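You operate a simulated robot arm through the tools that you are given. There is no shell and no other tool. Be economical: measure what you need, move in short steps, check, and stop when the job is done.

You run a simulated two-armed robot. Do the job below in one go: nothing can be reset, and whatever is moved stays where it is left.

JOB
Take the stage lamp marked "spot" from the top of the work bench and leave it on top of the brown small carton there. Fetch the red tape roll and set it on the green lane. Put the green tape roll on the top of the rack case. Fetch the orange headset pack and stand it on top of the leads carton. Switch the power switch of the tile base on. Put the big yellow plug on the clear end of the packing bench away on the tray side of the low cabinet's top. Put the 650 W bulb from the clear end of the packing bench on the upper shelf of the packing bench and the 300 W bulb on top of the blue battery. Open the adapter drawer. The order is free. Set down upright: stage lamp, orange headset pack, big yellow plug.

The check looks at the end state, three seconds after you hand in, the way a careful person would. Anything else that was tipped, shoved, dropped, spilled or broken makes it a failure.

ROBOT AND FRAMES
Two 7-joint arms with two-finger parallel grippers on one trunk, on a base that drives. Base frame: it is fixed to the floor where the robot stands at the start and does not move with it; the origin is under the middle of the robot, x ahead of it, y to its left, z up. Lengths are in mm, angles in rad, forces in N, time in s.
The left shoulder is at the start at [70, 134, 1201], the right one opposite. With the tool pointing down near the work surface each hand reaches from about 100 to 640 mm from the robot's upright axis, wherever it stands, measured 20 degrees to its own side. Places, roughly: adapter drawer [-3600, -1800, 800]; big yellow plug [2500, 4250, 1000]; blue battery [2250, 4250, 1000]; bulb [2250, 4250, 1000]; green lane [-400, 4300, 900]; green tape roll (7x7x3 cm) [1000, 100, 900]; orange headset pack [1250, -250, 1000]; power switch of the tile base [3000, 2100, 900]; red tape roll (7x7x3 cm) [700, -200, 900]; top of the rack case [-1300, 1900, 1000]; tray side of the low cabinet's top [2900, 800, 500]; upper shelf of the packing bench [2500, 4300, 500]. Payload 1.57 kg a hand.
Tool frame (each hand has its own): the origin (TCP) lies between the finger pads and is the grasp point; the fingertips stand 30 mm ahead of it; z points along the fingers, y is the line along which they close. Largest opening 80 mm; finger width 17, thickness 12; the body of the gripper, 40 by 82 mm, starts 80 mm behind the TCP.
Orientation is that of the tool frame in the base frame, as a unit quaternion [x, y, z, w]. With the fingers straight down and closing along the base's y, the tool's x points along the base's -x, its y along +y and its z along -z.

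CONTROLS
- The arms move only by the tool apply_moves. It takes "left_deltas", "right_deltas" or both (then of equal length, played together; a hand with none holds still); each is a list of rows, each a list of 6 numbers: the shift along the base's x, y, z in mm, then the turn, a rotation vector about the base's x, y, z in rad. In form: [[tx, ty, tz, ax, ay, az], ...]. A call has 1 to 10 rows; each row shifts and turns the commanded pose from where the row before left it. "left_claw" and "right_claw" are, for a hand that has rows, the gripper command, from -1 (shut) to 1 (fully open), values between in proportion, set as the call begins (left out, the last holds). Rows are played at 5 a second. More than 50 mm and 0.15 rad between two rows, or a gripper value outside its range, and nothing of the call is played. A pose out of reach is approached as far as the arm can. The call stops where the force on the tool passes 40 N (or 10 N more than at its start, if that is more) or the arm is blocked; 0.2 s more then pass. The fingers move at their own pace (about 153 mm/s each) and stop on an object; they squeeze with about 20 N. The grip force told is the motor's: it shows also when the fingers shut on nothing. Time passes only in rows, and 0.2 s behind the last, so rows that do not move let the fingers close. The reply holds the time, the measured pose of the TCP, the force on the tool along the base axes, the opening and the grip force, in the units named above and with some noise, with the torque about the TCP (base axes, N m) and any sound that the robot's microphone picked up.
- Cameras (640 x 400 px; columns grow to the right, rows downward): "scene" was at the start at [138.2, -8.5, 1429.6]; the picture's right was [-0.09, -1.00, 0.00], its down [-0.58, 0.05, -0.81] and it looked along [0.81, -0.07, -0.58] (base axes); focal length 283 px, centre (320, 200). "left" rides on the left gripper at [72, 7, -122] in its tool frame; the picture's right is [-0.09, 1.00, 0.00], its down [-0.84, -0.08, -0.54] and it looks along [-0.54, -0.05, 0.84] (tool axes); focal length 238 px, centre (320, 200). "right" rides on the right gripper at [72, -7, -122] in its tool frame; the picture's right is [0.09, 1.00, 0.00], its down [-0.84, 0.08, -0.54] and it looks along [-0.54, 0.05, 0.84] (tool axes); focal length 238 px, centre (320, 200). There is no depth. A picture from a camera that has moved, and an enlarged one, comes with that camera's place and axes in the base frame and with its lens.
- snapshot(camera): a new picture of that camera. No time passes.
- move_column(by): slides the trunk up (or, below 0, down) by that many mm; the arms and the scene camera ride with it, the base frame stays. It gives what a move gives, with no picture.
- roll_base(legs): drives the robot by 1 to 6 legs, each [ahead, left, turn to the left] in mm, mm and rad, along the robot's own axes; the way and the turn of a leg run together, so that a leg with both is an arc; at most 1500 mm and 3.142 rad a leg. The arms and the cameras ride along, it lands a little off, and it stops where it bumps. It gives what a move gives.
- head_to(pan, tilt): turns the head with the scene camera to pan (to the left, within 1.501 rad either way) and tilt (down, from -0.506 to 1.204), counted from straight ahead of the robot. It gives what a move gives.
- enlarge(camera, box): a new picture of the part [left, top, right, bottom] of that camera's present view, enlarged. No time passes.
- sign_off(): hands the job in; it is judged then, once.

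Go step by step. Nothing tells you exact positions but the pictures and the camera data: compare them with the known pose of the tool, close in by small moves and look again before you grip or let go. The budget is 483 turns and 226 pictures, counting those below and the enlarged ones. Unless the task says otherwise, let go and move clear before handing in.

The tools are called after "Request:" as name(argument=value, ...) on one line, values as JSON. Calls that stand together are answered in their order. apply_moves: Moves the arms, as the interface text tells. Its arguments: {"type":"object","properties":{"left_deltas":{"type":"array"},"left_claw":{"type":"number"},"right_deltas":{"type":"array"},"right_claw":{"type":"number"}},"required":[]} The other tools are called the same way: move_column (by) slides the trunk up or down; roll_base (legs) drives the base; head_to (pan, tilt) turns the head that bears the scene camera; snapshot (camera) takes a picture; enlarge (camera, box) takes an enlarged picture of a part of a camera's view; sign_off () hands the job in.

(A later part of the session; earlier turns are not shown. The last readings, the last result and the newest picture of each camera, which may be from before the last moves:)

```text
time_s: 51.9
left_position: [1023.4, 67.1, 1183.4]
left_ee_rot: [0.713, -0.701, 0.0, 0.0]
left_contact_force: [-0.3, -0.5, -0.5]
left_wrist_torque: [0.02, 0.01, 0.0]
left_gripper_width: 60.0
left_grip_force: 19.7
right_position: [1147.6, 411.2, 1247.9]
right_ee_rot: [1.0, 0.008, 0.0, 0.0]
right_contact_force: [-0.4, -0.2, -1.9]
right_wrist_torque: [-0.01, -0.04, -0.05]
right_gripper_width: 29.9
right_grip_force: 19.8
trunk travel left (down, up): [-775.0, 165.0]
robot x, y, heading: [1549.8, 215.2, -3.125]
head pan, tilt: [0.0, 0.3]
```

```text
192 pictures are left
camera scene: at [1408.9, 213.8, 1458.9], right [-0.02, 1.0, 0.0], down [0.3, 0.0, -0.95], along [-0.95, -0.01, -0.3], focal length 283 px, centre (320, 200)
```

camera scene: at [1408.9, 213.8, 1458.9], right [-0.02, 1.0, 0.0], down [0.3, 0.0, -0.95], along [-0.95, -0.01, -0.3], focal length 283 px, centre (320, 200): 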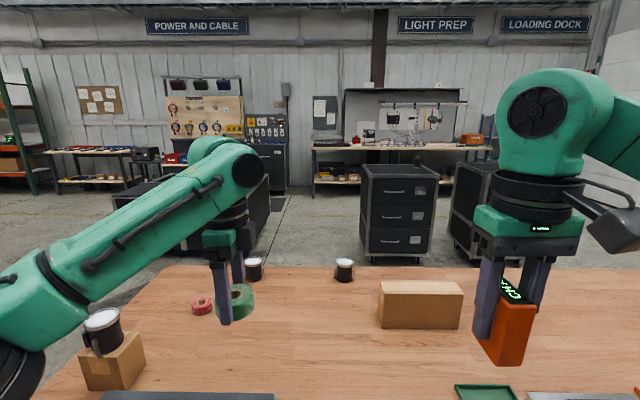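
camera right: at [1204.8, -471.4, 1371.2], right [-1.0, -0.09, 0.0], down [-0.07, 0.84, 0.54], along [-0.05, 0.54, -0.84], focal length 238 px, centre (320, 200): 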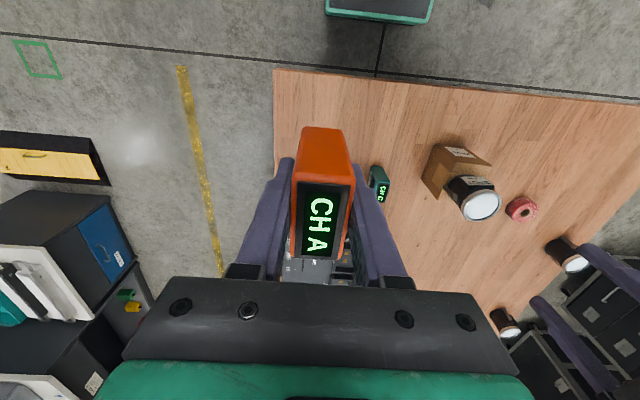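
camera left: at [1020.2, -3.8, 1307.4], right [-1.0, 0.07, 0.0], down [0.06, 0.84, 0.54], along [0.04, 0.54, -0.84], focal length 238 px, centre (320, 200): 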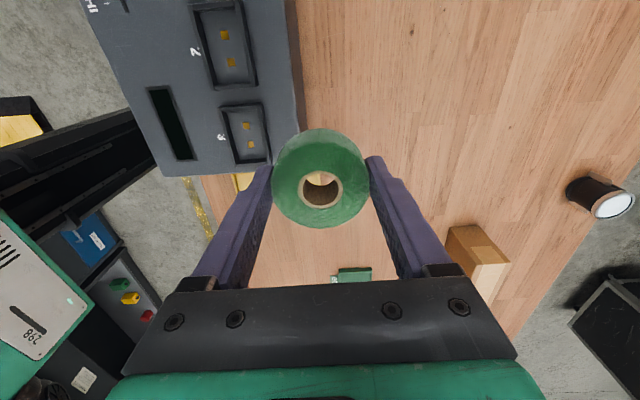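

Both items are held. I'll drive back round the bench's near end to its front side, going toward the leads carton.

Request:
roll_base(legs=[[0, 1015, 0], [1500, 0, 0], [150, 0, 0], [0, 0, 3.125], [0, 1420, 0]])

Request:
head_to(pan=0.0, tilt=0.8)

Request:
snapshot(camera="scene")

```text
time_s: 78.9
left_position: [568.7, 699.0, 1183.7]
left_ee_rot: [0.731, 0.683, 0.0, -0.001]
left_contact_force: [-0.5, 0.6, 0.9]
left_wrist_torque: [-0.01, 0.02, 0.01]
left_gripper_width: 59.7
left_grip_force: 20.2
right_position: [415.5, 367.0, 1247.4]
right_ee_rot: [0.035, 0.999, 0.0, 0.0]
right_contact_force: [0.2, -0.4, -2.6]
right_wrist_torque: [0.0, 0.0, 0.02]
right_gripper_width: 29.8
right_grip_force: 20.3
trunk travel left (down, up): [-775.0, 165.0]
robot x, y, heading: [28.4, 597.9, -0.073]
head pan, tilt: [0.0, 0.3]
```

```text
time_s: 79.8
left_position: [570.7, 698.7, 1183.9]
left_ee_rot: [0.731, 0.682, -0.002, -0.001]
left_contact_force: [-0.4, 0.0, -1.1]
left_wrist_torque: [0.0, 0.01, 0.0]
left_gripper_width: 59.7
left_grip_force: 19.9
right_position: [415.2, 368.7, 1248.3]
right_ee_rot: [0.034, 0.999, -0.001, 0.0]
right_contact_force: [-0.3, -0.4, -1.5]
right_wrist_torque: [-0.01, 0.02, -0.02]
right_gripper_width: 30.0
right_grip_force: 19.9
trunk travel left (down, up): [-775.0, 165.0]
robot x, y, heading: [30.8, 591.0, -0.069]
head pan, tilt: [0.0, 0.799]
```

```text
191 pictures are left
camera scene: at [160.5, 586.1, 1414.8], right [-0.07, -1.0, 0.0], down [-0.71, 0.05, -0.7], along [0.7, -0.05, -0.72], focal length 283 px, centre (320, 200)
```

scene: 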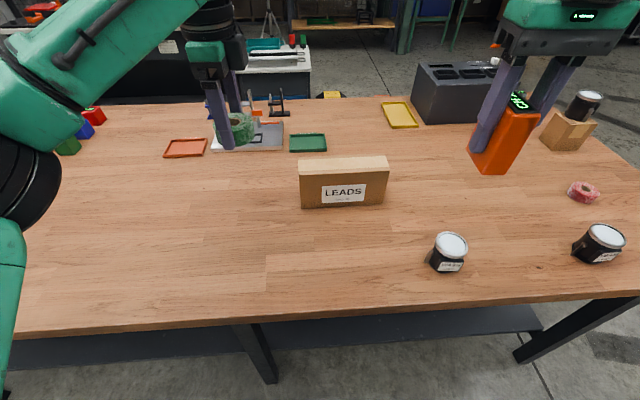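

The base drifted slightly, so I'll straighten it and move 80 mm forward and 80 mm left. That brings the carton centre [703, 486] into the right hand's reach.

Request:
roll_base(legs=[[0, 0, 0.07], [0, 75, 0], [75, 0, 0]])

Request:
apply_moves(right_deltas=[[30, 20, 0, 0, 0, 0], [40, 0, -20, 0, 0, 0], [40, 0, -20, 0, 0, 0], [40, 0, -20, 0, 0, 0], [40, 0, -20, 0, 0, 0]])

Request:
snapshot(camera="scene")

Request:
snapshot(camera="right")

```text
time_s: 81.9
left_position: [629.8, 807.3, 1187.6]
left_ee_rot: [0.707, 0.707, 0.003, 0.001]
left_contact_force: [-0.3, 0.4, 0.3]
left_wrist_torque: [0.02, -0.06, 0.0]
left_gripper_width: 59.8
left_grip_force: 19.6
right_position: [496.4, 466.9, 1250.1]
right_ee_rot: [0.001, 1.0, 0.001, 0.003]
right_contact_force: [0.1, -0.4, -1.4]
right_wrist_torque: [-0.02, -0.06, 0.02]
right_gripper_width: 29.8
right_grip_force: 20.1
trunk travel left (down, up): [-775.0, 165.0]
robot x, y, heading: [101.7, 669.7, -0.004]
head pan, tilt: [0.0, 0.799]
```

```text
time_s: 83.1
left_position: [636.0, 809.3, 1184.1]
left_ee_rot: [0.707, 0.707, 0.0, -0.001]
left_contact_force: [-0.2, 0.6, 0.0]
left_wrist_torque: [0.01, -0.04, 0.01]
left_gripper_width: 59.6
left_grip_force: 19.5
right_position: [669.3, 486.2, 1167.7]
right_ee_rot: [0.001, 1.0, 0.0, 0.0]
right_contact_force: [-0.7, 0.1, -1.7]
right_wrist_torque: [0.01, -0.01, -0.01]
right_gripper_width: 29.8
right_grip_force: 20.6
right hand out of reach, approached as far as the arm can: row 5
trunk travel left (down, up): [-775.0, 165.0]
robot x, y, heading: [101.6, 667.2, 0.001]
head pan, tilt: [0.0, 0.799]
```

```text
190 pictures are left
camera scene: at [235.5, 669.3, 1414.6], right [0.0, -1.0, 0.0], down [-0.72, 0.0, -0.7], along [0.7, 0.0, -0.72], focal length 283 px, centre (320, 200)
```

scene: 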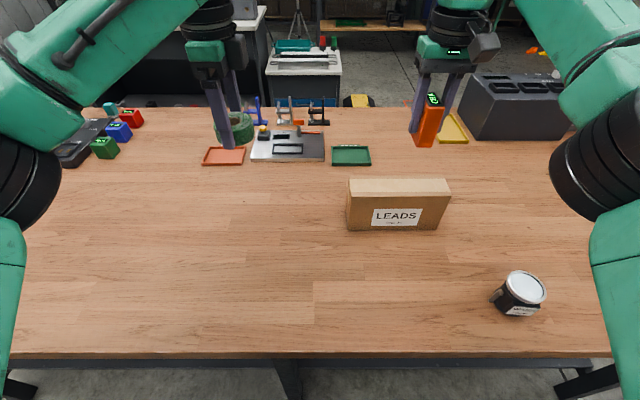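

```text
189 pictures are left
camera right: at [596.6, 480.3, 1290.2], right [-0.09, 1.0, 0.0], down [0.84, 0.08, 0.54], along [0.54, 0.05, -0.84], focal length 238 px, centre (320, 200)
```

right: 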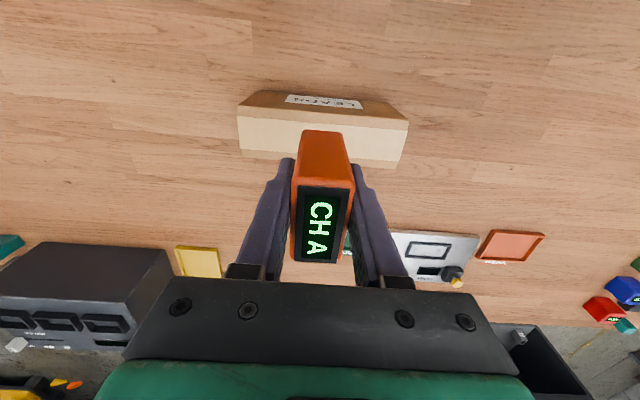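

The right hand ran out of reach while high up; reach should be better lower down. The carton top spans x 671–729, so its centre is about [700, 493]. I'll lower while moving out.

Request:
apply_moves(right_deltas=[[0, 2, -40, 0, 0, 0], [6, 2, -35, 0, 0, 0], [6, 2, -25, 0, 0, 0], [0, 0, 0, 0, 0, 0]])

Request:
snapshot(camera="right")

Request:
enlarge(camera="scene", box=[320, 100, 480, 260])

```text
time_s: 84.1
left_position: [633.9, 810.6, 1184.1]
left_ee_rot: [0.708, 0.707, 0.001, 0.0]
left_contact_force: [0.5, 0.0, -1.8]
left_wrist_torque: [-0.01, 0.02, 0.02]
left_gripper_width: 59.5
left_grip_force: 20.1
right_position: [682.0, 490.6, 1068.4]
right_ee_rot: [0.001, 1.0, 0.0, 0.0]
right_contact_force: [-0.3, -0.3, -1.5]
right_wrist_torque: [0.0, -0.03, 0.03]
right_gripper_width: 29.9
right_grip_force: 19.3
trunk travel left (down, up): [-775.0, 165.0]
robot x, y, heading: [106.2, 671.1, -0.003]
head pan, tilt: [0.0, 0.799]
```

```text
188 pictures are left
camera right: at [609.3, 485.9, 1191.1], right [-0.09, 1.0, 0.0], down [0.84, 0.08, 0.54], along [0.54, 0.05, -0.84], focal length 238 px, centre (320, 200)
```

right: 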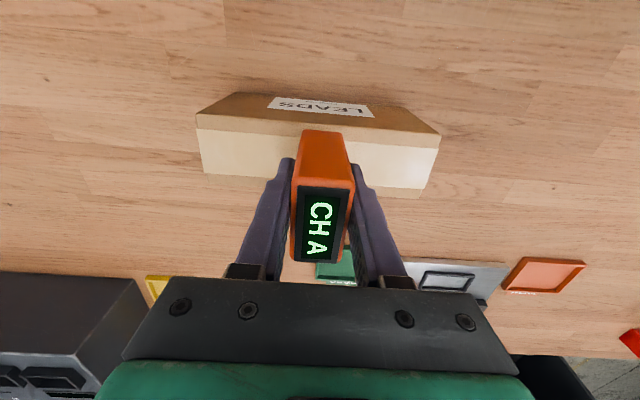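

```text
2.50 times, centred on (400, 180) of scene
camera zoom: at [235.0, 669.4, 1414.7], right [0.0, -1.0, 0.0], down [-0.72, 0.0, -0.7], along [0.7, 0.0, -0.72], focal length 707 px, centre (120, 250)
```

zoom: 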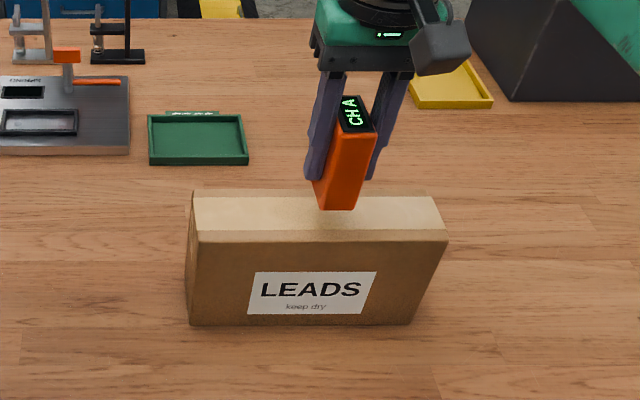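

The base stands well. I need 13 mm more in x, then I'll lower toward the carton top.

Request:
apply_moves(right_deltas=[[7, 0, -10, 0, 0, 0], [7, 0, -15, 0, 0, 0], [0, 0, -8, 0, 0, 0], [0, 0, 0, 0, 0, 0]])

Request:
snapshot(camera="right")

Request:
enlarge(camera="scene", box=[320, 100, 480, 260])

```text
time_s: 85.1
left_position: [634.0, 808.8, 1184.2]
left_ee_rot: [0.707, 0.707, 0.0, 0.0]
left_contact_force: [0.1, -0.2, -0.5]
left_wrist_torque: [0.0, -0.01, -0.01]
left_gripper_width: 59.9
left_grip_force: 19.9
right_position: [696.4, 491.8, 1036.6]
right_ee_rot: [0.001, 1.0, 0.0, 0.0]
right_contact_force: [-0.1, 0.1, -1.5]
right_wrist_torque: [-0.01, -0.03, -0.02]
right_gripper_width: 29.7
right_grip_force: 20.2
trunk travel left (down, up): [-775.0, 165.0]
robot x, y, heading: [104.9, 673.3, -0.003]
head pan, tilt: [0.0, 0.799]
```

```text
186 pictures are left
camera right: at [623.3, 486.4, 1157.9], right [-0.09, 1.0, 0.0], down [0.84, 0.08, 0.54], along [0.54, 0.05, -0.84], focal length 238 px, centre (320, 200)
```

right: 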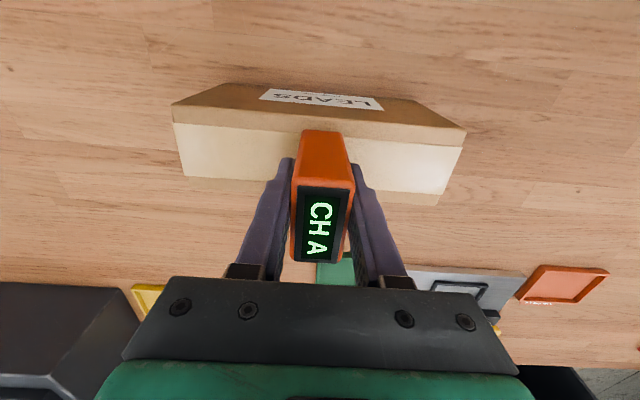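

```text
2.50 times, centred on (400, 180) of scene
camera zoom: at [235.0, 669.5, 1414.7], right [0.0, -1.0, 0.0], down [-0.72, 0.0, -0.7], along [0.7, 0.0, -0.72], focal length 707 px, centre (120, 250)
```

zoom: 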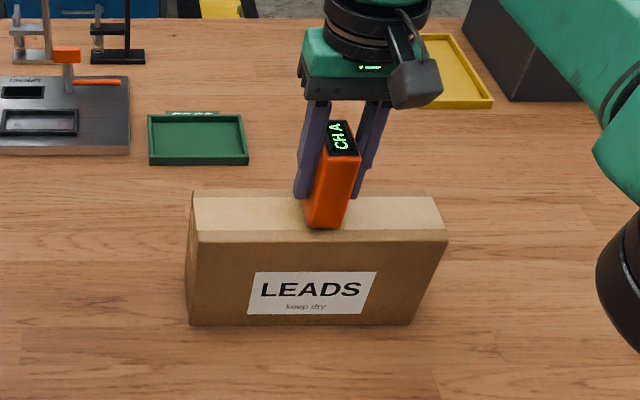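

The position is good. I'll lower until contact.

Request:
apply_moves(right_deltas=[[1, 0, -5, 0, 0, 0], [0, 0, -2, 0, 0, 0], [0, 0, 0, 0, 0, 0]])

Request:
apply_moves(right_deltas=[[0, 0, -2, 0, 0, 0], [0, 0, 0, 0, 0, 0]])

Request:
apply_moves(right_deltas=[[0, 0, -2, 0, 0, 0], [0, 0, 0, 0, 0, 0]])

```text
time_s: 85.9
left_position: [633.6, 808.7, 1185.4]
left_ee_rot: [0.707, 0.707, 0.0, 0.0]
left_contact_force: [0.4, 0.3, -0.8]
left_wrist_torque: [0.02, -0.02, -0.02]
left_gripper_width: 59.7
left_grip_force: 20.0
right_position: [696.7, 491.2, 1028.9]
right_ee_rot: [0.001, 1.0, 0.001, 0.001]
right_contact_force: [1.3, -0.9, 6.2]
right_wrist_torque: [-0.1, 0.08, -0.01]
right_gripper_width: 30.0
right_grip_force: 20.0
trunk travel left (down, up): [-775.0, 165.0]
robot x, y, heading: [107.5, 672.9, -0.005]
head pan, tilt: [0.0, 0.799]
```

```text
time_s: 86.5
left_position: [633.0, 810.0, 1185.1]
left_ee_rot: [0.707, 0.707, 0.0, 0.0]
left_contact_force: [-0.5, 0.2, -0.1]
left_wrist_torque: [-0.05, 0.01, -0.01]
left_gripper_width: 59.6
left_grip_force: 19.6
right_position: [696.2, 492.0, 1027.9]
right_ee_rot: [0.001, 1.0, 0.0, 0.002]
right_contact_force: [3.3, -2.8, 16.0]
right_wrist_torque: [-0.12, 0.03, 0.02]
right_gripper_width: 29.6
right_grip_force: 19.6
trunk travel left (down, up): [-775.0, 165.0]
robot x, y, heading: [100.8, 670.2, -0.003]
head pan, tilt: [0.0, 0.799]
```

```text
time_s: 87.1
left_position: [632.0, 809.8, 1184.1]
left_ee_rot: [0.707, 0.707, 0.0, 0.001]
left_contact_force: [0.8, -0.1, -0.9]
left_wrist_torque: [-0.01, -0.02, 0.01]
left_gripper_width: 59.4
left_grip_force: 20.1
right_position: [695.4, 492.9, 1027.1]
right_ee_rot: [0.001, 1.0, 0.0, 0.001]
right_contact_force: [2.1, -1.6, 16.0]
right_wrist_torque: [-0.14, -0.01, -0.01]
right_gripper_width: 30.0
right_grip_force: 20.0
trunk travel left (down, up): [-775.0, 165.0]
robot x, y, heading: [102.5, 673.1, -0.002]
head pan, tilt: [0.0, 0.799]
```

It's resting on the carton. I'll ease up, release gently and lift.

Request:
apply_moves(right_deltas=[[0, 0, 3, 0, 0, 0], [0, 0, 0, 0, 0, 0]])

Request:
apply_moves(right_deltas=[[0, 0, 0, 0, 0, 0], [0, 0, 0, 0, 0, 0], [0, 0, 20, 0, 0, 0], [0, 0, 40, 0, 0, 0], [0, 0, 40, 0, 0, 0], [-30, 0, 40, 0, 0, 0], [-45, 0, 20, 0, 0, 0], [-45, 0, 20, 0, 0, 0]], right_claw=0.4)

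Request:
enlarge(camera="scene", box=[320, 100, 480, 260])

```text
time_s: 87.7
left_position: [634.3, 809.4, 1184.7]
left_ee_rot: [0.707, 0.707, 0.001, 0.0]
left_contact_force: [-0.7, 0.8, -1.3]
left_wrist_torque: [-0.01, 0.0, 0.01]
left_gripper_width: 59.5
left_grip_force: 20.7
right_position: [696.8, 493.0, 1026.3]
right_ee_rot: [0.001, 1.0, 0.001, 0.0]
right_contact_force: [-1.1, -0.6, 0.0]
right_wrist_torque: [0.04, -0.01, -0.02]
right_gripper_width: 29.6
right_grip_force: 19.5
trunk travel left (down, up): [-775.0, 165.0]
robot x, y, heading: [100.3, 672.1, -0.003]
head pan, tilt: [0.0, 0.799]
```

```text
time_s: 89.5
left_position: [632.7, 809.3, 1185.2]
left_ee_rot: [0.707, 0.707, 0.001, 0.0]
left_contact_force: [-0.4, 0.1, -0.7]
left_wrist_torque: [-0.01, -0.04, 0.0]
left_gripper_width: 59.7
left_grip_force: 20.1
right_position: [557.8, 489.8, 1202.2]
right_ee_rot: [0.001, 1.0, 0.0, 0.001]
right_contact_force: [-1.2, 0.3, -0.3]
right_wrist_torque: [-0.03, -0.01, -0.01]
right_gripper_width: 55.6
right_grip_force: 0.1
right hand out of reach, approached as far as the arm can: row 4, 5
trunk travel left (down, up): [-775.0, 165.0]
robot x, y, heading: [105.3, 667.0, -0.004]
head pan, tilt: [0.0, 0.799]
```

```text
2.50 times, centred on (400, 180) of scene
camera zoom: at [232.2, 669.4, 1414.9], right [0.0, -1.0, 0.0], down [-0.72, 0.0, -0.7], along [0.7, 0.0, -0.72], focal length 707 px, centre (120, 250)
```

zoom: 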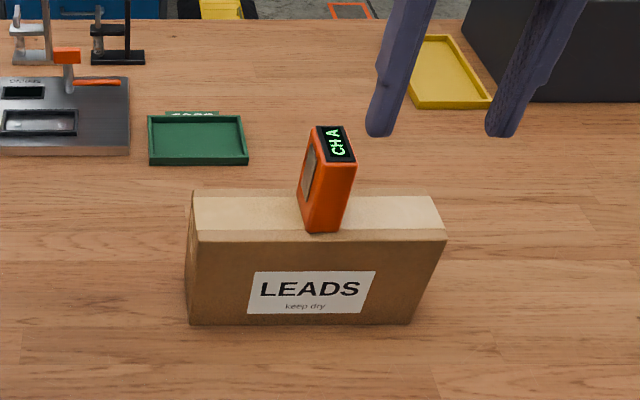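

CH A stands on the leads carton. Next is the red tape at about [662, -171], using the right hand; I'll slide the base right along the bench.

Request:
roll_base(legs=[[-40, 0, 0], [0, -655, 0]])

Request:
snapshot(camera="scene")

Request:
snapshot(camera="right")

```text
time_s: 93.7
left_position: [594.0, 137.8, 1183.2]
left_ee_rot: [0.707, 0.707, 0.001, 0.0]
left_contact_force: [-0.9, -0.3, -0.7]
left_wrist_torque: [-0.02, 0.0, -0.02]
left_gripper_width: 59.5
left_grip_force: 20.0
right_position: [522.0, -179.4, 1201.9]
right_ee_rot: [0.0, 1.0, 0.001, 0.0]
right_contact_force: [-0.2, -0.2, 0.4]
right_wrist_torque: [0.0, 0.0, 0.0]
right_gripper_width: 56.2
right_grip_force: 0.0
trunk travel left (down, up): [-775.0, 165.0]
robot x, y, heading: [59.5, -2.1, 0.002]
head pan, tilt: [0.0, 0.799]
```

```text
183 pictures are left
camera scene: at [194.1, -2.1, 1414.7], right [0.0, -1.0, 0.0], down [-0.72, 0.0, -0.7], along [0.7, 0.0, -0.72], focal length 283 px, centre (320, 200)
```

scene: 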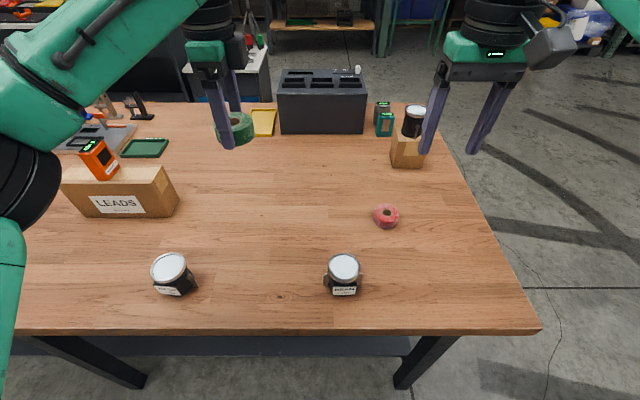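

```text
182 pictures are left
camera right: at [448.9, -186.5, 1324.0], right [-0.09, 1.0, 0.0], down [0.84, 0.08, 0.54], along [0.54, 0.05, -0.84], focal length 238 px, centre (320, 200)
```

right: 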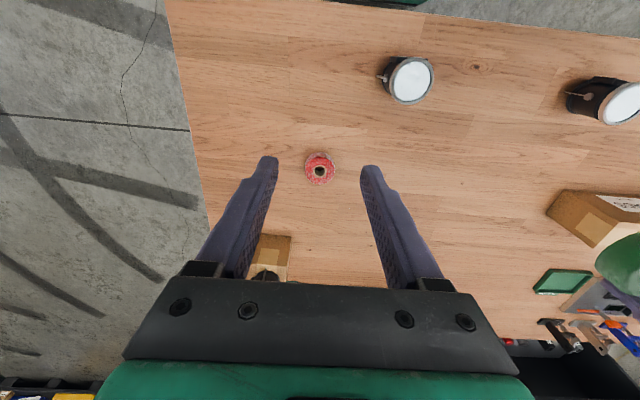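

The red tape is at about [654, -167]. I'll edge forward 35 mm again and bring the open right hand over it.

Request:
roll_base(legs=[[35, 0, 0]])

Request:
apply_moves(right_deltas=[[0, 6, -45, 0, 0, 0], [20, 6, -40, 0, 0, 0], [35, 0, -30, 0, 0, 0], [35, 0, -25, 0, 0, 0], [7, 0, -20, 0, 0, 0]], right_claw=1)

Request:
snapshot(camera="right")

```text
time_s: 94.6
left_position: [622.0, 136.7, 1187.6]
left_ee_rot: [0.706, 0.708, 0.002, 0.003]
left_contact_force: [-0.6, 0.1, 0.1]
left_wrist_torque: [0.04, -0.06, 0.01]
left_gripper_width: 59.6
left_grip_force: 20.5
right_position: [549.5, -181.4, 1205.5]
right_ee_rot: [0.0, 1.0, 0.0, 0.004]
right_contact_force: [-0.7, 0.2, 0.4]
right_wrist_torque: [-0.03, -0.03, 0.02]
right_gripper_width: 56.0
right_grip_force: 0.0
trunk travel left (down, up): [-775.0, 165.0]
robot x, y, heading: [97.8, -2.1, -0.002]
head pan, tilt: [0.0, 0.799]
```

```text
time_s: 95.8
left_position: [627.4, 136.3, 1184.0]
left_ee_rot: [0.706, 0.708, 0.0, 0.0]
left_contact_force: [0.1, 0.1, -0.5]
left_wrist_torque: [0.04, -0.01, 0.01]
left_gripper_width: 59.8
left_grip_force: 20.2
right_position: [651.2, -170.9, 1040.5]
right_ee_rot: [0.0, 1.0, 0.0, 0.001]
right_contact_force: [0.4, -0.4, -0.7]
right_wrist_torque: [0.01, 0.05, 0.02]
right_gripper_width: 80.0
right_grip_force: 0.1
trunk travel left (down, up): [-775.0, 165.0]
robot x, y, heading: [97.9, -1.5, 0.001]
head pan, tilt: [0.0, 0.799]
```

```text
181 pictures are left
camera right: at [579.3, -176.4, 1164.4], right [-0.09, 1.0, 0.0], down [0.84, 0.08, 0.54], along [0.54, 0.05, -0.84], focal length 238 px, centre (320, 200)
```

right: 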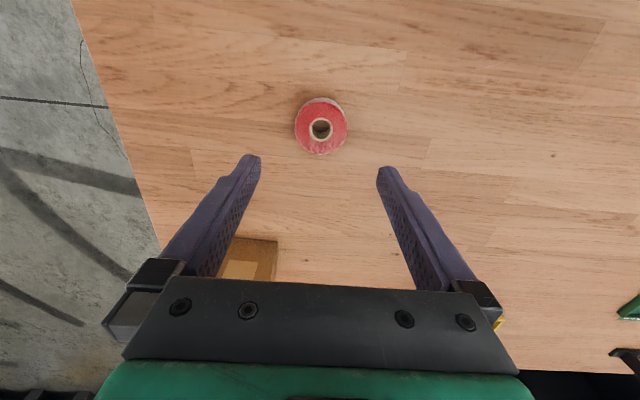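

I'll shift 7 mm further and descend onto the tape.

Request:
apply_moves(right_deltas=[[7, 2, -40, 0, 0, 0], [0, 0, -45, 0, 0, 0], [0, 0, -40, 0, 0, 0], [0, 0, -15, 0, 0, 0], [0, 0, 0, 0, 0, 0]])

Request:
snapshot(camera="right")

```text
time_s: 97.0
left_position: [627.2, 137.1, 1185.8]
left_ee_rot: [0.707, 0.708, 0.0, 0.0]
left_contact_force: [0.8, 0.6, -0.2]
left_wrist_torque: [-0.01, 0.02, 0.02]
left_gripper_width: 59.8
left_grip_force: 19.9
right_position: [660.1, -169.0, 900.8]
right_ee_rot: [0.0, 1.0, 0.0, 0.001]
right_contact_force: [0.1, 0.5, 0.4]
right_wrist_torque: [0.03, -0.02, -0.02]
right_gripper_width: 80.1
right_grip_force: 0.1
trunk travel left (down, up): [-775.0, 165.0]
robot x, y, heading: [95.8, -3.7, 0.003]
head pan, tilt: [0.0, 0.799]
```

```text
180 pictures are left
camera right: at [587.5, -174.9, 1022.7], right [-0.09, 1.0, 0.0], down [0.84, 0.08, 0.54], along [0.54, 0.05, -0.84], focal length 238 px, centre (320, 200)
```

right: 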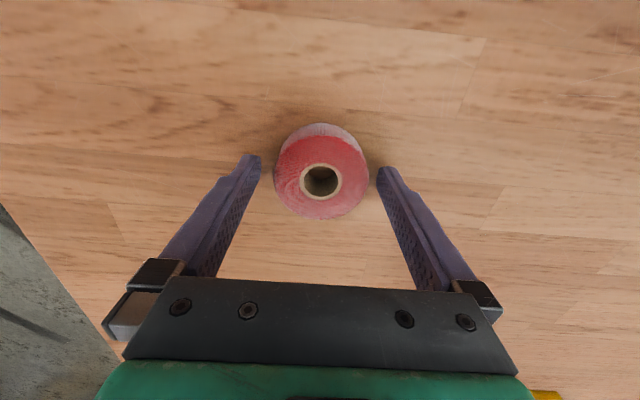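

Request:
apply_moves(right_deltas=[[0, 0, -8, 0, 0, 0], [0, 0, 0, 0, 0, 0]])

Request:
apply_moves(right_deltas=[[0, 0, 0, 0, 0, 0], [0, 0, 0, 0, 0, 0], [0, 0, 0, 0, 0, 0], [0, 0, 20, 0, 0, 0], [0, 0, 45, 0, 0, 0], [0, 0, 45, 0, 0, 0], [-20, 0, 45, 0, 0, 0], [-20, 0, 45, 0, 0, 0], [-20, 0, 45, 0, 0, 0], [-40, 0, 30, 0, 0, 0]], right_claw=-1)

Request:
apply_moves(left_deltas=[[-40, 0, 15, 0, 0, 0], [-40, 0, 15, 0, 0, 0], [-40, 0, 15, 0, 0, 0]])

Request:
head_to(pan=1.4, tilt=0.3)

Request:
snapshot(camera="scene")

```text
time_s: 97.6
left_position: [629.6, 136.6, 1184.1]
left_ee_rot: [0.707, 0.708, 0.001, -0.001]
left_contact_force: [-0.3, 0.5, -0.9]
left_wrist_torque: [0.0, 0.0, 0.01]
left_gripper_width: 59.6
left_grip_force: 20.0
right_position: [659.4, -169.2, 892.4]
right_ee_rot: [0.0, 1.0, 0.001, 0.0]
right_contact_force: [-0.9, -0.9, 0.5]
right_wrist_torque: [0.0, 0.03, -0.01]
right_gripper_width: 80.0
right_grip_force: 0.1
trunk travel left (down, up): [-775.0, 165.0]
robot x, y, heading: [100.7, -3.2, 0.001]
head pan, tilt: [0.0, 0.799]
```

```text
time_s: 99.8
left_position: [625.9, 137.5, 1185.4]
left_ee_rot: [0.706, 0.708, 0.0, 0.001]
left_contact_force: [-1.5, -0.4, -0.2]
left_wrist_torque: [0.02, -0.01, -0.02]
left_gripper_width: 59.5
left_grip_force: 19.8
right_position: [556.1, -167.1, 1170.5]
right_ee_rot: [0.001, 1.0, 0.001, 0.002]
right_contact_force: [-0.5, -0.6, 0.6]
right_wrist_torque: [0.01, -0.03, 0.02]
right_gripper_width: 59.7
right_grip_force: 19.9
trunk travel left (down, up): [-775.0, 165.0]
robot x, y, heading: [98.6, 1.0, -0.003]
head pan, tilt: [0.0, 0.799]
```

```text
time_s: 100.6
left_position: [506.1, 138.1, 1231.6]
left_ee_rot: [0.706, 0.708, 0.001, 0.0]
left_contact_force: [0.2, 0.0, -0.3]
left_wrist_torque: [0.0, 0.0, -0.02]
left_gripper_width: 59.8
left_grip_force: 19.7
right_position: [556.9, -166.1, 1169.5]
right_ee_rot: [0.0, 1.0, 0.0, 0.002]
right_contact_force: [0.1, -0.2, 0.2]
right_wrist_torque: [-0.02, -0.02, 0.01]
right_gripper_width: 59.9
right_grip_force: 19.9
trunk travel left (down, up): [-775.0, 165.0]
robot x, y, heading: [96.2, -2.1, -0.002]
head pan, tilt: [0.0, 0.799]
```

```text
time_s: 102.1
left_position: [510.1, 137.2, 1230.1]
left_ee_rot: [0.706, 0.708, 0.0, 0.0]
left_contact_force: [0.1, 0.1, 0.8]
left_wrist_torque: [-0.01, 0.01, 0.0]
left_gripper_width: 59.6
left_grip_force: 19.8
right_position: [559.2, -167.2, 1168.0]
right_ee_rot: [0.0, 1.0, 0.0, 0.0]
right_contact_force: [0.6, 0.6, -0.6]
right_wrist_torque: [-0.02, -0.02, 0.02]
right_gripper_width: 59.9
right_grip_force: 20.0
trunk travel left (down, up): [-775.0, 165.0]
robot x, y, heading: [95.9, -3.0, 0.002]
head pan, tilt: [1.4, 0.3]
```

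```text
179 pictures are left
camera scene: at [164.3, 88.9, 1459.0], right [0.99, -0.17, 0.0], down [-0.05, -0.29, -0.96], along [0.16, 0.94, -0.3], focal length 283 px, centre (320, 200)
```

scene: 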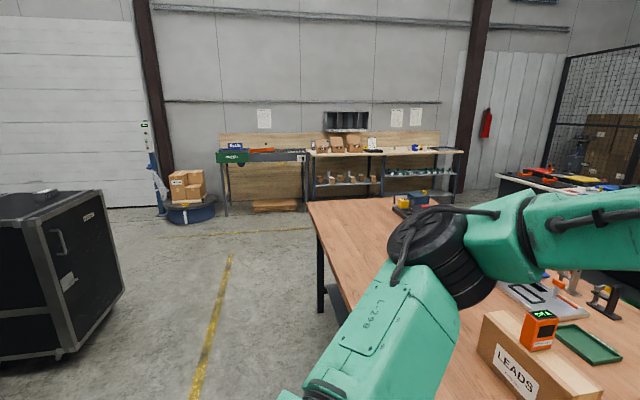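

Both tapes are in hand. I can see the sorting lanes (BLUE/GREEN) at the far wall and a black case at the left, so I'll zoom in on both.

Request:
enlarge(camera="scene", box=[200, 120, 480, 230])

Request:
enlarge(camera="scene", box=[0, 160, 200, 360])

```text
2.29 times, centred on (340, 175) of scene
camera zoom: at [164.3, 88.9, 1459.0], right [0.99, -0.17, 0.0], down [-0.05, -0.29, -0.96], along [0.16, 0.94, -0.3], focal length 647 px, centre (274, 257)
```

zoom: 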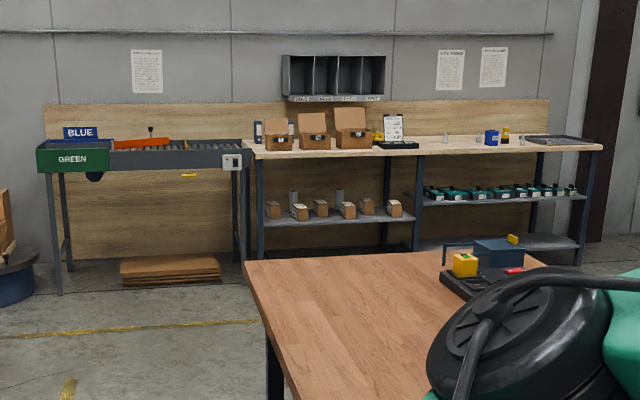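

```text
2.00 times, centred on (100, 260) of scene
camera zoom: at [164.3, 88.9, 1459.0], right [0.99, -0.17, 0.0], down [-0.05, -0.29, -0.96], along [0.16, 0.94, -0.3], focal length 566 px, centre (760, 80)
```

zoom: 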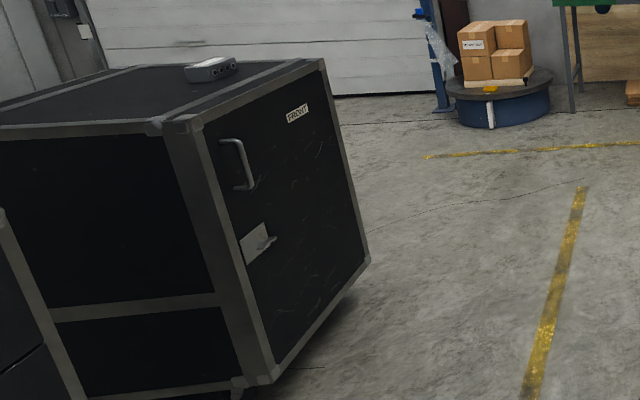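

The rack case top spans roughly x < -895, y 1470–1955, z about 1000, with a grey device near its far side. I'll back away from the bench, slide left and turn to face it.

Request:
roll_base(legs=[[-640, 0, 0], [0, 1500, 0], [0, 290, 0], [0, 0, 3.1416]])

Request:
head_to(pan=0.0, tilt=0.7)

Request:
snapshot(camera="scene")

```text
refused: 3.1416 is not a number from -3.14159 to 3.14159
```

```text
time_s: 103.6
left_position: [509.6, 137.8, 1230.8]
left_ee_rot: [0.707, 0.708, 0.0, 0.0]
left_contact_force: [0.1, -0.3, 0.3]
left_wrist_torque: [-0.03, 0.04, 0.0]
left_gripper_width: 59.6
left_grip_force: 19.9
right_position: [558.5, -166.4, 1168.3]
right_ee_rot: [0.0, 1.0, -0.001, -0.001]
right_contact_force: [0.3, 0.6, -0.7]
right_wrist_torque: [0.02, 0.02, 0.02]
right_gripper_width: 60.1
right_grip_force: 20.0
trunk travel left (down, up): [-775.0, 165.0]
robot x, y, heading: [96.4, -2.1, -0.001]
head pan, tilt: [0.0, 0.7]
```

```text
176 pictures are left
camera scene: at [233.1, -3.1, 1423.0], right [0.0, -1.0, 0.0], down [-0.64, 0.0, -0.76], along [0.76, 0.0, -0.64], focal length 283 px, centre (320, 200)
```

scene: 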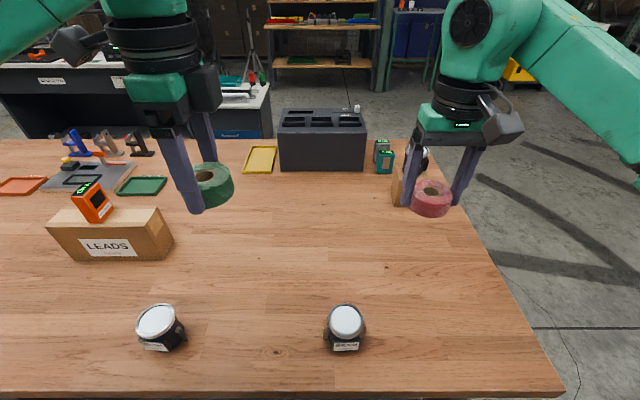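

The turn value was a hair too large, so I'll redo it with 3.14.

Request:
roll_base(legs=[[-640, 0, 0], [0, 1500, 0], [0, 290, 0], [0, 0, 3.14]])

Request:
snapshot(camera="scene")

```text
time_s: 123.1
left_position: [-973.3, 1642.8, 1231.7]
left_ee_rot: [0.711, -0.704, 0.0, -0.001]
left_contact_force: [-1.0, 0.5, -0.7]
left_wrist_torque: [0.0, -0.03, 0.02]
left_gripper_width: 59.4
left_grip_force: 20.3
right_position: [-1025.8, 1947.0, 1168.3]
right_ee_rot: [1.0, 0.004, 0.001, 0.0]
right_contact_force: [-0.5, 0.5, -0.5]
right_wrist_torque: [-0.04, 0.02, 0.0]
right_gripper_width: 59.5
right_grip_force: 20.0
trunk travel left (down, up): [-775.0, 165.0]
robot x, y, heading: [-562.2, 1788.4, -3.138]
head pan, tilt: [0.0, 0.7]
```

```text
175 pictures are left
camera scene: at [-697.4, 1784.5, 1422.9], right [-0.01, 1.0, 0.0], down [0.64, 0.0, -0.76], along [-0.76, -0.01, -0.64], focal length 283 px, centre (320, 200)
```

scene: 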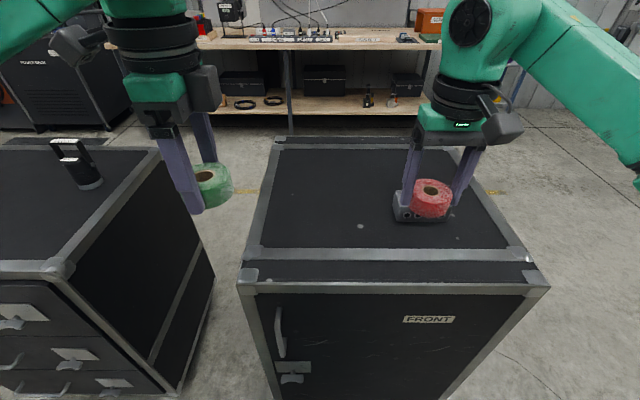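

The rack case (FRONT) is straight ahead, its top spanning x -1000 to -1490 and y 1635–2176. I'll move closer and put the green tape near [-1190, 1730], clear of the grey device.

Request:
roll_base(legs=[[110, -50, 0]])

Request:
apply_moves(left_deltas=[[-40, 10, 0, 0, 0, 0], [-40, 10, -20, 0, 0, 0], [-20, 5, -40, 0, 0, 0], [0, 0, -45, 0, 0, 0]])

Request:
snapshot(camera="scene")

Request:
snapshot(camera="left")

```text
time_s: 124.3
left_position: [-1081.1, 1688.6, 1231.5]
left_ee_rot: [0.711, -0.703, 0.0, 0.001]
left_contact_force: [0.0, 0.4, -0.5]
left_wrist_torque: [0.0, 0.03, -0.01]
left_gripper_width: 59.6
left_grip_force: 19.9
right_position: [-1133.6, 1993.9, 1168.8]
right_ee_rot: [1.0, 0.005, -0.003, 0.0]
right_contact_force: [-0.5, 0.4, -0.8]
right_wrist_torque: [0.01, 0.0, 0.01]
right_gripper_width: 59.7
right_grip_force: 19.9
trunk travel left (down, up): [-775.0, 165.0]
robot x, y, heading: [-669.4, 1835.2, -3.129]
head pan, tilt: [0.0, 0.7]
```

```text
time_s: 125.3
left_position: [-1182.2, 1713.0, 1125.5]
left_ee_rot: [0.711, -0.703, -0.001, 0.001]
left_contact_force: [-0.6, -0.1, -0.1]
left_wrist_torque: [0.0, 0.0, -0.05]
left_gripper_width: 59.4
left_grip_force: 20.1
right_position: [-1135.7, 1992.9, 1168.3]
right_ee_rot: [1.0, 0.005, 0.0, 0.0]
right_contact_force: [0.1, -0.3, -0.5]
right_wrist_torque: [0.01, 0.01, -0.03]
right_gripper_width: 59.7
right_grip_force: 20.3
trunk travel left (down, up): [-775.0, 165.0]
robot x, y, heading: [-676.0, 1832.2, -3.131]
head pan, tilt: [0.0, 0.7]
```

```text
174 pictures are left
camera scene: at [-807.5, 1831.3, 1423.0], right [-0.01, 1.0, 0.0], down [0.64, 0.01, -0.76], along [-0.76, -0.01, -0.64], focal length 283 px, centre (320, 200)
```

scene: 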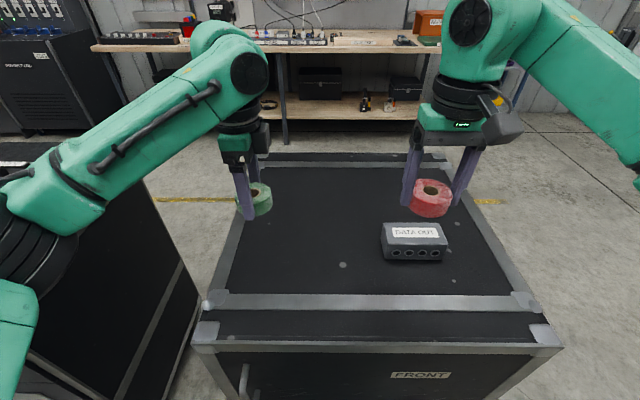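

```text
173 pictures are left
camera left: at [-1188.0, 1640.7, 1247.8], right [-1.0, 0.08, 0.0], down [0.07, 0.84, 0.54], along [0.04, 0.54, -0.84], focal length 238 px, centre (320, 200)
```

left: 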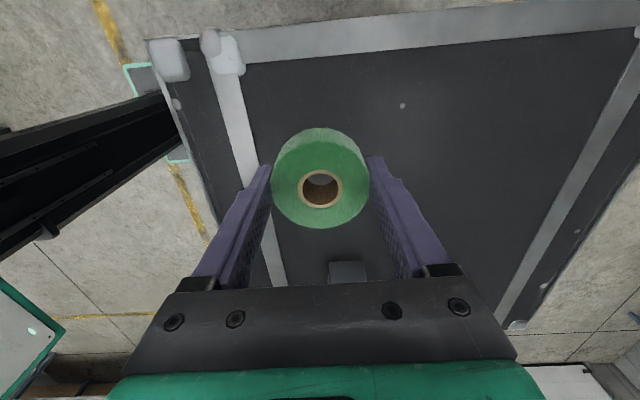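

The spot beneath is clear. I'll lower carefully; the surface height isn't certain.

Request:
apply_moves(left_deltas=[[0, 0, -20, 0, 0, 0], [0, 0, -15, 0, 0, 0], [0, 0, -10, 0, 0, 0], [0, 0, -5, 0, 0, 0], [0, 0, -5, 0, 0, 0], [0, 0, -5, 0, 0, 0]])

Request:
enlarge(camera="scene", box=[180, 120, 340, 280])

```text
time_s: 126.7
left_position: [-1183.2, 1715.3, 1066.1]
left_ee_rot: [0.71, -0.704, 0.0, 0.0]
left_contact_force: [0.1, -1.2, -0.1]
left_wrist_torque: [0.01, -0.02, 0.01]
left_gripper_width: 59.6
left_grip_force: 20.1
right_position: [-1136.1, 1994.2, 1168.8]
right_ee_rot: [1.0, 0.004, -0.001, 0.001]
right_contact_force: [0.1, 0.7, -0.9]
right_wrist_torque: [-0.01, 0.03, 0.03]
right_gripper_width: 59.5
right_grip_force: 20.1
trunk travel left (down, up): [-775.0, 165.0]
robot x, y, heading: [-668.5, 1833.7, -3.128]
head pan, tilt: [0.0, 0.7]
```

```text
2.50 times, centred on (260, 200) of scene
camera zoom: at [-807.2, 1832.5, 1422.9], right [-0.01, 1.0, 0.0], down [0.64, 0.01, -0.76], along [-0.76, -0.01, -0.64], focal length 707 px, centre (470, 200)
```

zoom: 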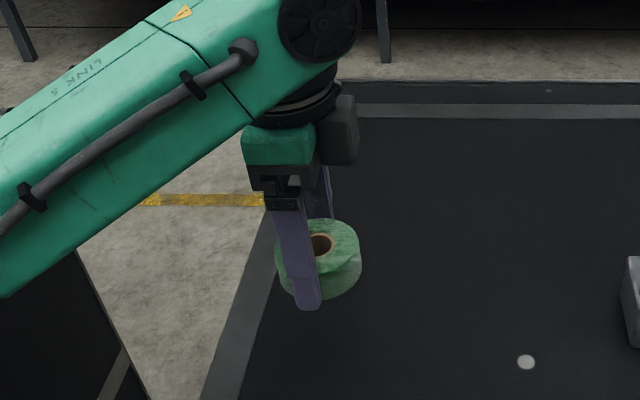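

Request:
apply_moves(left_deltas=[[0, 20, -5, 0, 0, 0], [0, 0, -5, 0, 0, 0], [0, 0, -5, 0, 0, 0], [0, 0, -5, 0, 0, 0], [0, 0, -4, 0, 0, 0], [0, 0, -4, 0, 0, 0]])

Request:
enlarge(camera="scene", box=[180, 120, 340, 280])

```text
time_s: 128.1
left_position: [-1183.5, 1736.0, 1036.6]
left_ee_rot: [0.711, -0.704, 0.0, 0.001]
left_contact_force: [0.2, 0.0, -0.8]
left_wrist_torque: [0.01, -0.01, 0.01]
left_gripper_width: 59.4
left_grip_force: 19.6
right_position: [-1135.3, 1995.1, 1167.8]
right_ee_rot: [1.0, 0.004, -0.001, 0.001]
right_contact_force: [-0.3, -0.4, -0.3]
right_wrist_torque: [-0.01, 0.0, 0.03]
right_gripper_width: 59.8
right_grip_force: 20.0
trunk travel left (down, up): [-775.0, 165.0]
robot x, y, heading: [-673.0, 1831.9, -3.135]
head pan, tilt: [0.0, 0.7]
```

```text
2.50 times, centred on (260, 200) of scene
camera zoom: at [-807.3, 1832.4, 1422.9], right [-0.01, 1.0, 0.0], down [0.64, 0.01, -0.76], along [-0.76, -0.01, -0.64], focal length 707 px, centre (470, 200)
```

zoom: 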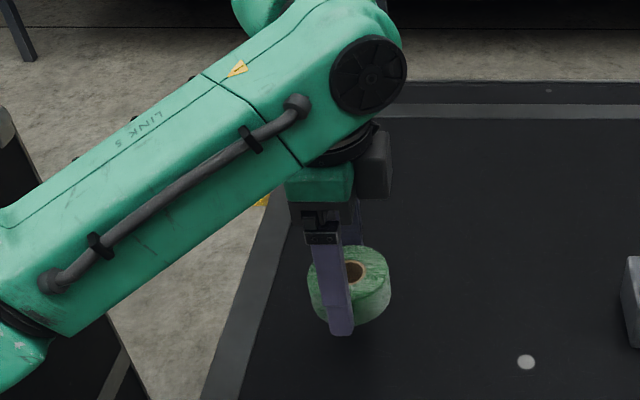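

A contact shadow is appearing under the tape, so it's close. I'll continue in 3 mm steps.

Request:
apply_moves(left_deltas=[[0, 0, -3, 0, 0, 0], [0, 0, -3, 0, 0, 0], [0, 0, -3, 0, 0, 0], [0, 0, 0, 0, 0, 0]])

```text
time_s: 129.1
left_position: [-1182.6, 1735.6, 1029.8]
left_ee_rot: [0.71, -0.704, 0.0, 0.0]
left_contact_force: [0.1, -0.4, -0.1]
left_wrist_torque: [0.0, -0.02, -0.01]
left_gripper_width: 59.8
left_grip_force: 20.0
right_position: [-1135.7, 1994.0, 1169.1]
right_ee_rot: [1.0, 0.004, 0.0, 0.0]
right_contact_force: [-0.9, -0.3, -1.3]
right_wrist_torque: [-0.04, 0.0, 0.03]
right_gripper_width: 59.4
right_grip_force: 19.7
trunk travel left (down, up): [-775.0, 165.0]
robot x, y, heading: [-674.7, 1829.0, -3.132]
head pan, tilt: [0.0, 0.7]
```

Request:
apply_moves(left_deltas=[[0, 0, -3, 0, 0, 0], [0, 0, -3, 0, 0, 0], [0, 0, -3, 0, 0, 0], [0, 0, 0, 0, 0, 0]])

Request:
enlarge(camera="scene", box=[220, 160, 300, 240])

```text
time_s: 130.1
left_position: [-1182.9, 1735.1, 1018.9]
left_ee_rot: [0.71, -0.704, 0.001, 0.0]
left_contact_force: [-0.3, -0.2, -0.6]
left_wrist_torque: [-0.03, 0.0, 0.0]
left_gripper_width: 59.5
left_grip_force: 19.5
right_position: [-1136.5, 1993.8, 1169.0]
right_ee_rot: [1.0, 0.005, 0.0, 0.0]
right_contact_force: [-0.2, -0.1, -0.8]
right_wrist_torque: [-0.02, -0.01, 0.0]
right_gripper_width: 59.7
right_grip_force: 19.8
trunk travel left (down, up): [-775.0, 165.0]
robot x, y, heading: [-674.0, 1831.4, -3.133]
head pan, tilt: [0.0, 0.7]
```

```text
5.00 times, centred on (260, 200) of scene
camera zoom: at [-807.2, 1832.5, 1422.9], right [-0.01, 1.0, 0.0], down [0.64, 0.01, -0.76], along [-0.76, -0.01, -0.64], focal length 1415 px, centre (620, 200)
```

zoom: 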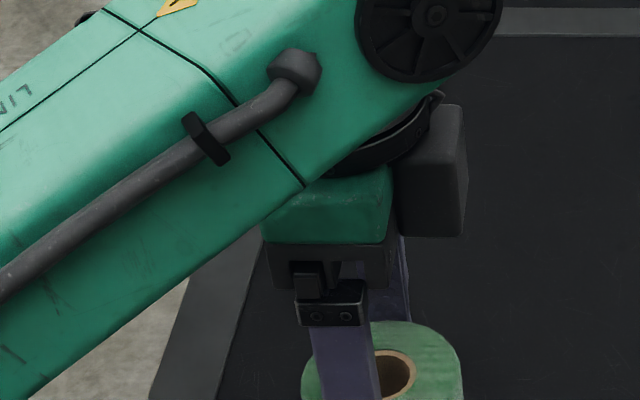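

Request:
apply_moves(left_deltas=[[0, 0, -3, 0, 0, 0], [0, 0, -3, 0, 0, 0], [0, 0, -3, 0, 0, 0], [0, 0, -3, 0, 0, 0], [0, 0, 0, 0, 0, 0]])

Request:
enlarge(camera="scene", box=[220, 190, 300, 270])

```text
time_s: 131.3
left_position: [-1181.9, 1735.9, 1009.3]
left_ee_rot: [0.711, -0.703, 0.0, 0.0]
left_contact_force: [-0.5, -0.6, -0.1]
left_wrist_torque: [-0.02, -0.01, 0.0]
left_gripper_width: 59.8
left_grip_force: 20.4
right_position: [-1135.1, 1994.6, 1168.8]
right_ee_rot: [1.0, 0.004, -0.001, 0.0]
right_contact_force: [-0.2, -0.5, -1.0]
right_wrist_torque: [-0.01, -0.01, 0.02]
right_gripper_width: 59.7
right_grip_force: 20.2
trunk travel left (down, up): [-775.0, 165.0]
robot x, y, heading: [-674.8, 1834.1, -3.129]
head pan, tilt: [0.0, 0.7]
```

```text
5.00 times, centred on (260, 230) of scene
camera zoom: at [-807.2, 1832.5, 1422.9], right [-0.01, 1.0, 0.0], down [0.64, 0.01, -0.76], along [-0.76, -0.01, -0.64], focal length 1415 px, centre (620, 50)
```

zoom: 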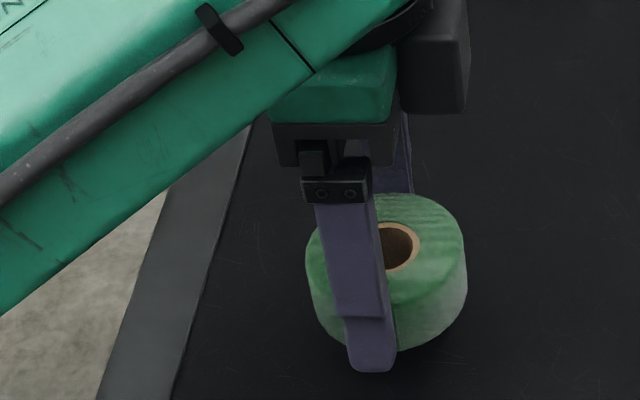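

Request:
apply_moves(left_deltas=[[0, 0, -3, 0, 0, 0], [0, 0, -3, 0, 0, 0], [0, 0, -3, 0, 0, 0], [0, 0, -3, 0, 0, 0], [0, 0, -3, 0, 0, 0], [0, 0, 0, 0, 0, 0]])

```text
time_s: 132.7
left_position: [-1183.4, 1735.2, 992.7]
left_ee_rot: [0.711, -0.704, -0.001, 0.0]
left_contact_force: [0.5, 0.6, 0.2]
left_wrist_torque: [0.03, 0.0, 0.01]
left_gripper_width: 59.8
left_grip_force: 19.7
right_position: [-1134.8, 1993.6, 1168.2]
right_ee_rot: [1.0, 0.004, -0.001, 0.0]
right_contact_force: [-0.3, -0.6, 0.1]
right_wrist_torque: [-0.03, 0.0, 0.01]
right_gripper_width: 59.8
right_grip_force: 19.9
trunk travel left (down, up): [-775.0, 165.0]
robot x, y, heading: [-670.5, 1833.9, -3.142]
head pan, tilt: [0.0, 0.7]
```

I'll take a wrist picture to triangulate the surface height.

Request:
snapshot(camera="left")

Request:
enlarge(camera="scene", box=[220, 200, 300, 280])

```text
168 pictures are left
camera left: at [-1188.4, 1663.0, 1115.6], right [-1.0, 0.08, 0.0], down [0.07, 0.84, 0.54], along [0.04, 0.54, -0.84], focal length 238 px, centre (320, 200)
```

left: 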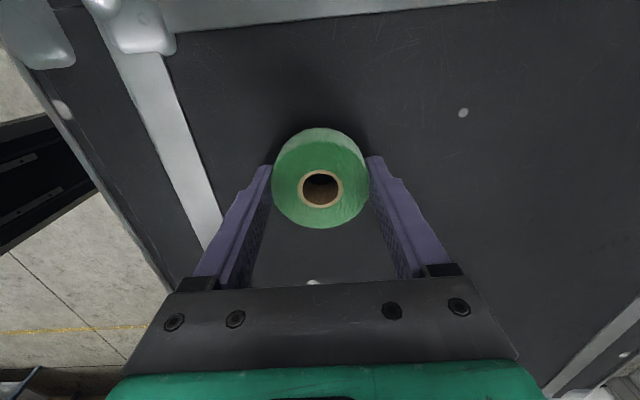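

```text
5.00 times, centred on (260, 240) of scene
camera zoom: at [-807.2, 1832.5, 1422.9], right [-0.01, 1.0, 0.0], down [0.64, 0.01, -0.76], along [-0.76, -0.01, -0.64], focal length 1415 px, centre (620, 0)
```

zoom: 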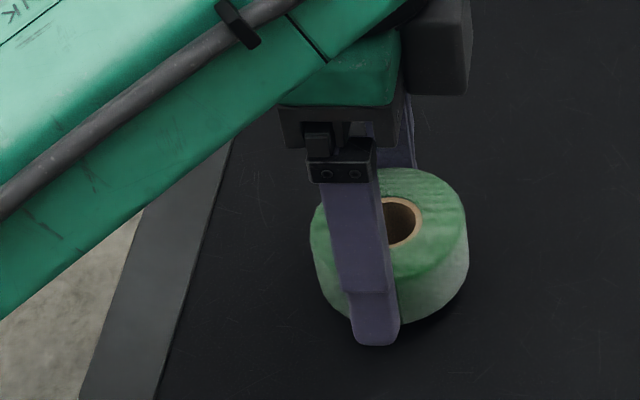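

The surface triangulates to z about 944, so the tape has about 17 mm to go.

Request:
apply_moves(left_deltas=[[0, 0, -5, 0, 0, 0], [0, 0, -4, 0, 0, 0], [0, 0, -3, 0, 0, 0], [0, 0, 0, 0, 0, 0]])

Request:
apply_moves(left_deltas=[[0, 0, -3, 0, 0, 0], [0, 0, 0, 0, 0, 0]])

Request:
apply_moves(left_deltas=[[0, 0, -3, 0, 0, 0], [0, 0, 0, 0, 0, 0]])

```text
time_s: 133.7
left_position: [-1183.0, 1734.9, 981.7]
left_ee_rot: [0.71, -0.704, -0.001, 0.001]
left_contact_force: [-1.6, -1.7, 6.5]
left_wrist_torque: [-0.05, -0.1, -0.03]
left_gripper_width: 59.6
left_grip_force: 19.5
right_position: [-1135.1, 1993.6, 1169.0]
right_ee_rot: [1.0, 0.004, -0.001, 0.0]
right_contact_force: [0.9, -0.4, 0.0]
right_wrist_torque: [0.0, -0.01, -0.02]
right_gripper_width: 59.7
right_grip_force: 20.1
trunk travel left (down, up): [-775.0, 165.0]
robot x, y, heading: [-671.3, 1831.5, -3.131]
head pan, tilt: [0.0, 0.7]
```

```text
time_s: 134.3
left_position: [-1181.8, 1735.3, 980.3]
left_ee_rot: [0.711, -0.703, -0.003, 0.002]
left_contact_force: [-9.1, -2.6, 24.9]
left_wrist_torque: [-0.04, 0.11, 0.0]
left_gripper_width: 59.6
left_grip_force: 20.0
right_position: [-1133.4, 1994.4, 1169.5]
right_ee_rot: [1.0, 0.004, -0.001, 0.001]
right_contact_force: [-0.1, -0.2, -0.9]
right_wrist_torque: [0.0, 0.02, 0.01]
right_gripper_width: 59.7
right_grip_force: 19.6
trunk travel left (down, up): [-775.0, 165.0]
robot x, y, heading: [-673.4, 1833.1, -3.135]
head pan, tilt: [0.0, 0.7]
```

```text
time_s: 134.7
left_position: [-1181.6, 1735.3, 980.5]
left_ee_rot: [0.71, -0.704, -0.004, 0.003]
left_contact_force: [5.9, -0.4, 11.8]
left_wrist_torque: [-0.14, -0.54, 0.01]
left_gripper_width: 59.7
left_grip_force: 20.3
right_position: [-1133.4, 1995.2, 1168.7]
right_ee_rot: [1.0, 0.005, -0.002, -0.001]
right_contact_force: [-0.3, 0.2, -0.4]
right_wrist_torque: [-0.01, 0.03, 0.0]
right_gripper_width: 59.7
right_grip_force: 19.6
trunk travel left (down, up): [-775.0, 165.0]
robot x, y, heading: [-670.6, 1835.9, -3.131]
head pan, tilt: [0.0, 0.7]
stopped in row 2 (left hand): the force on the tool passed its limit (the readings are from after the stop); the commanded pose is now the measured one
```

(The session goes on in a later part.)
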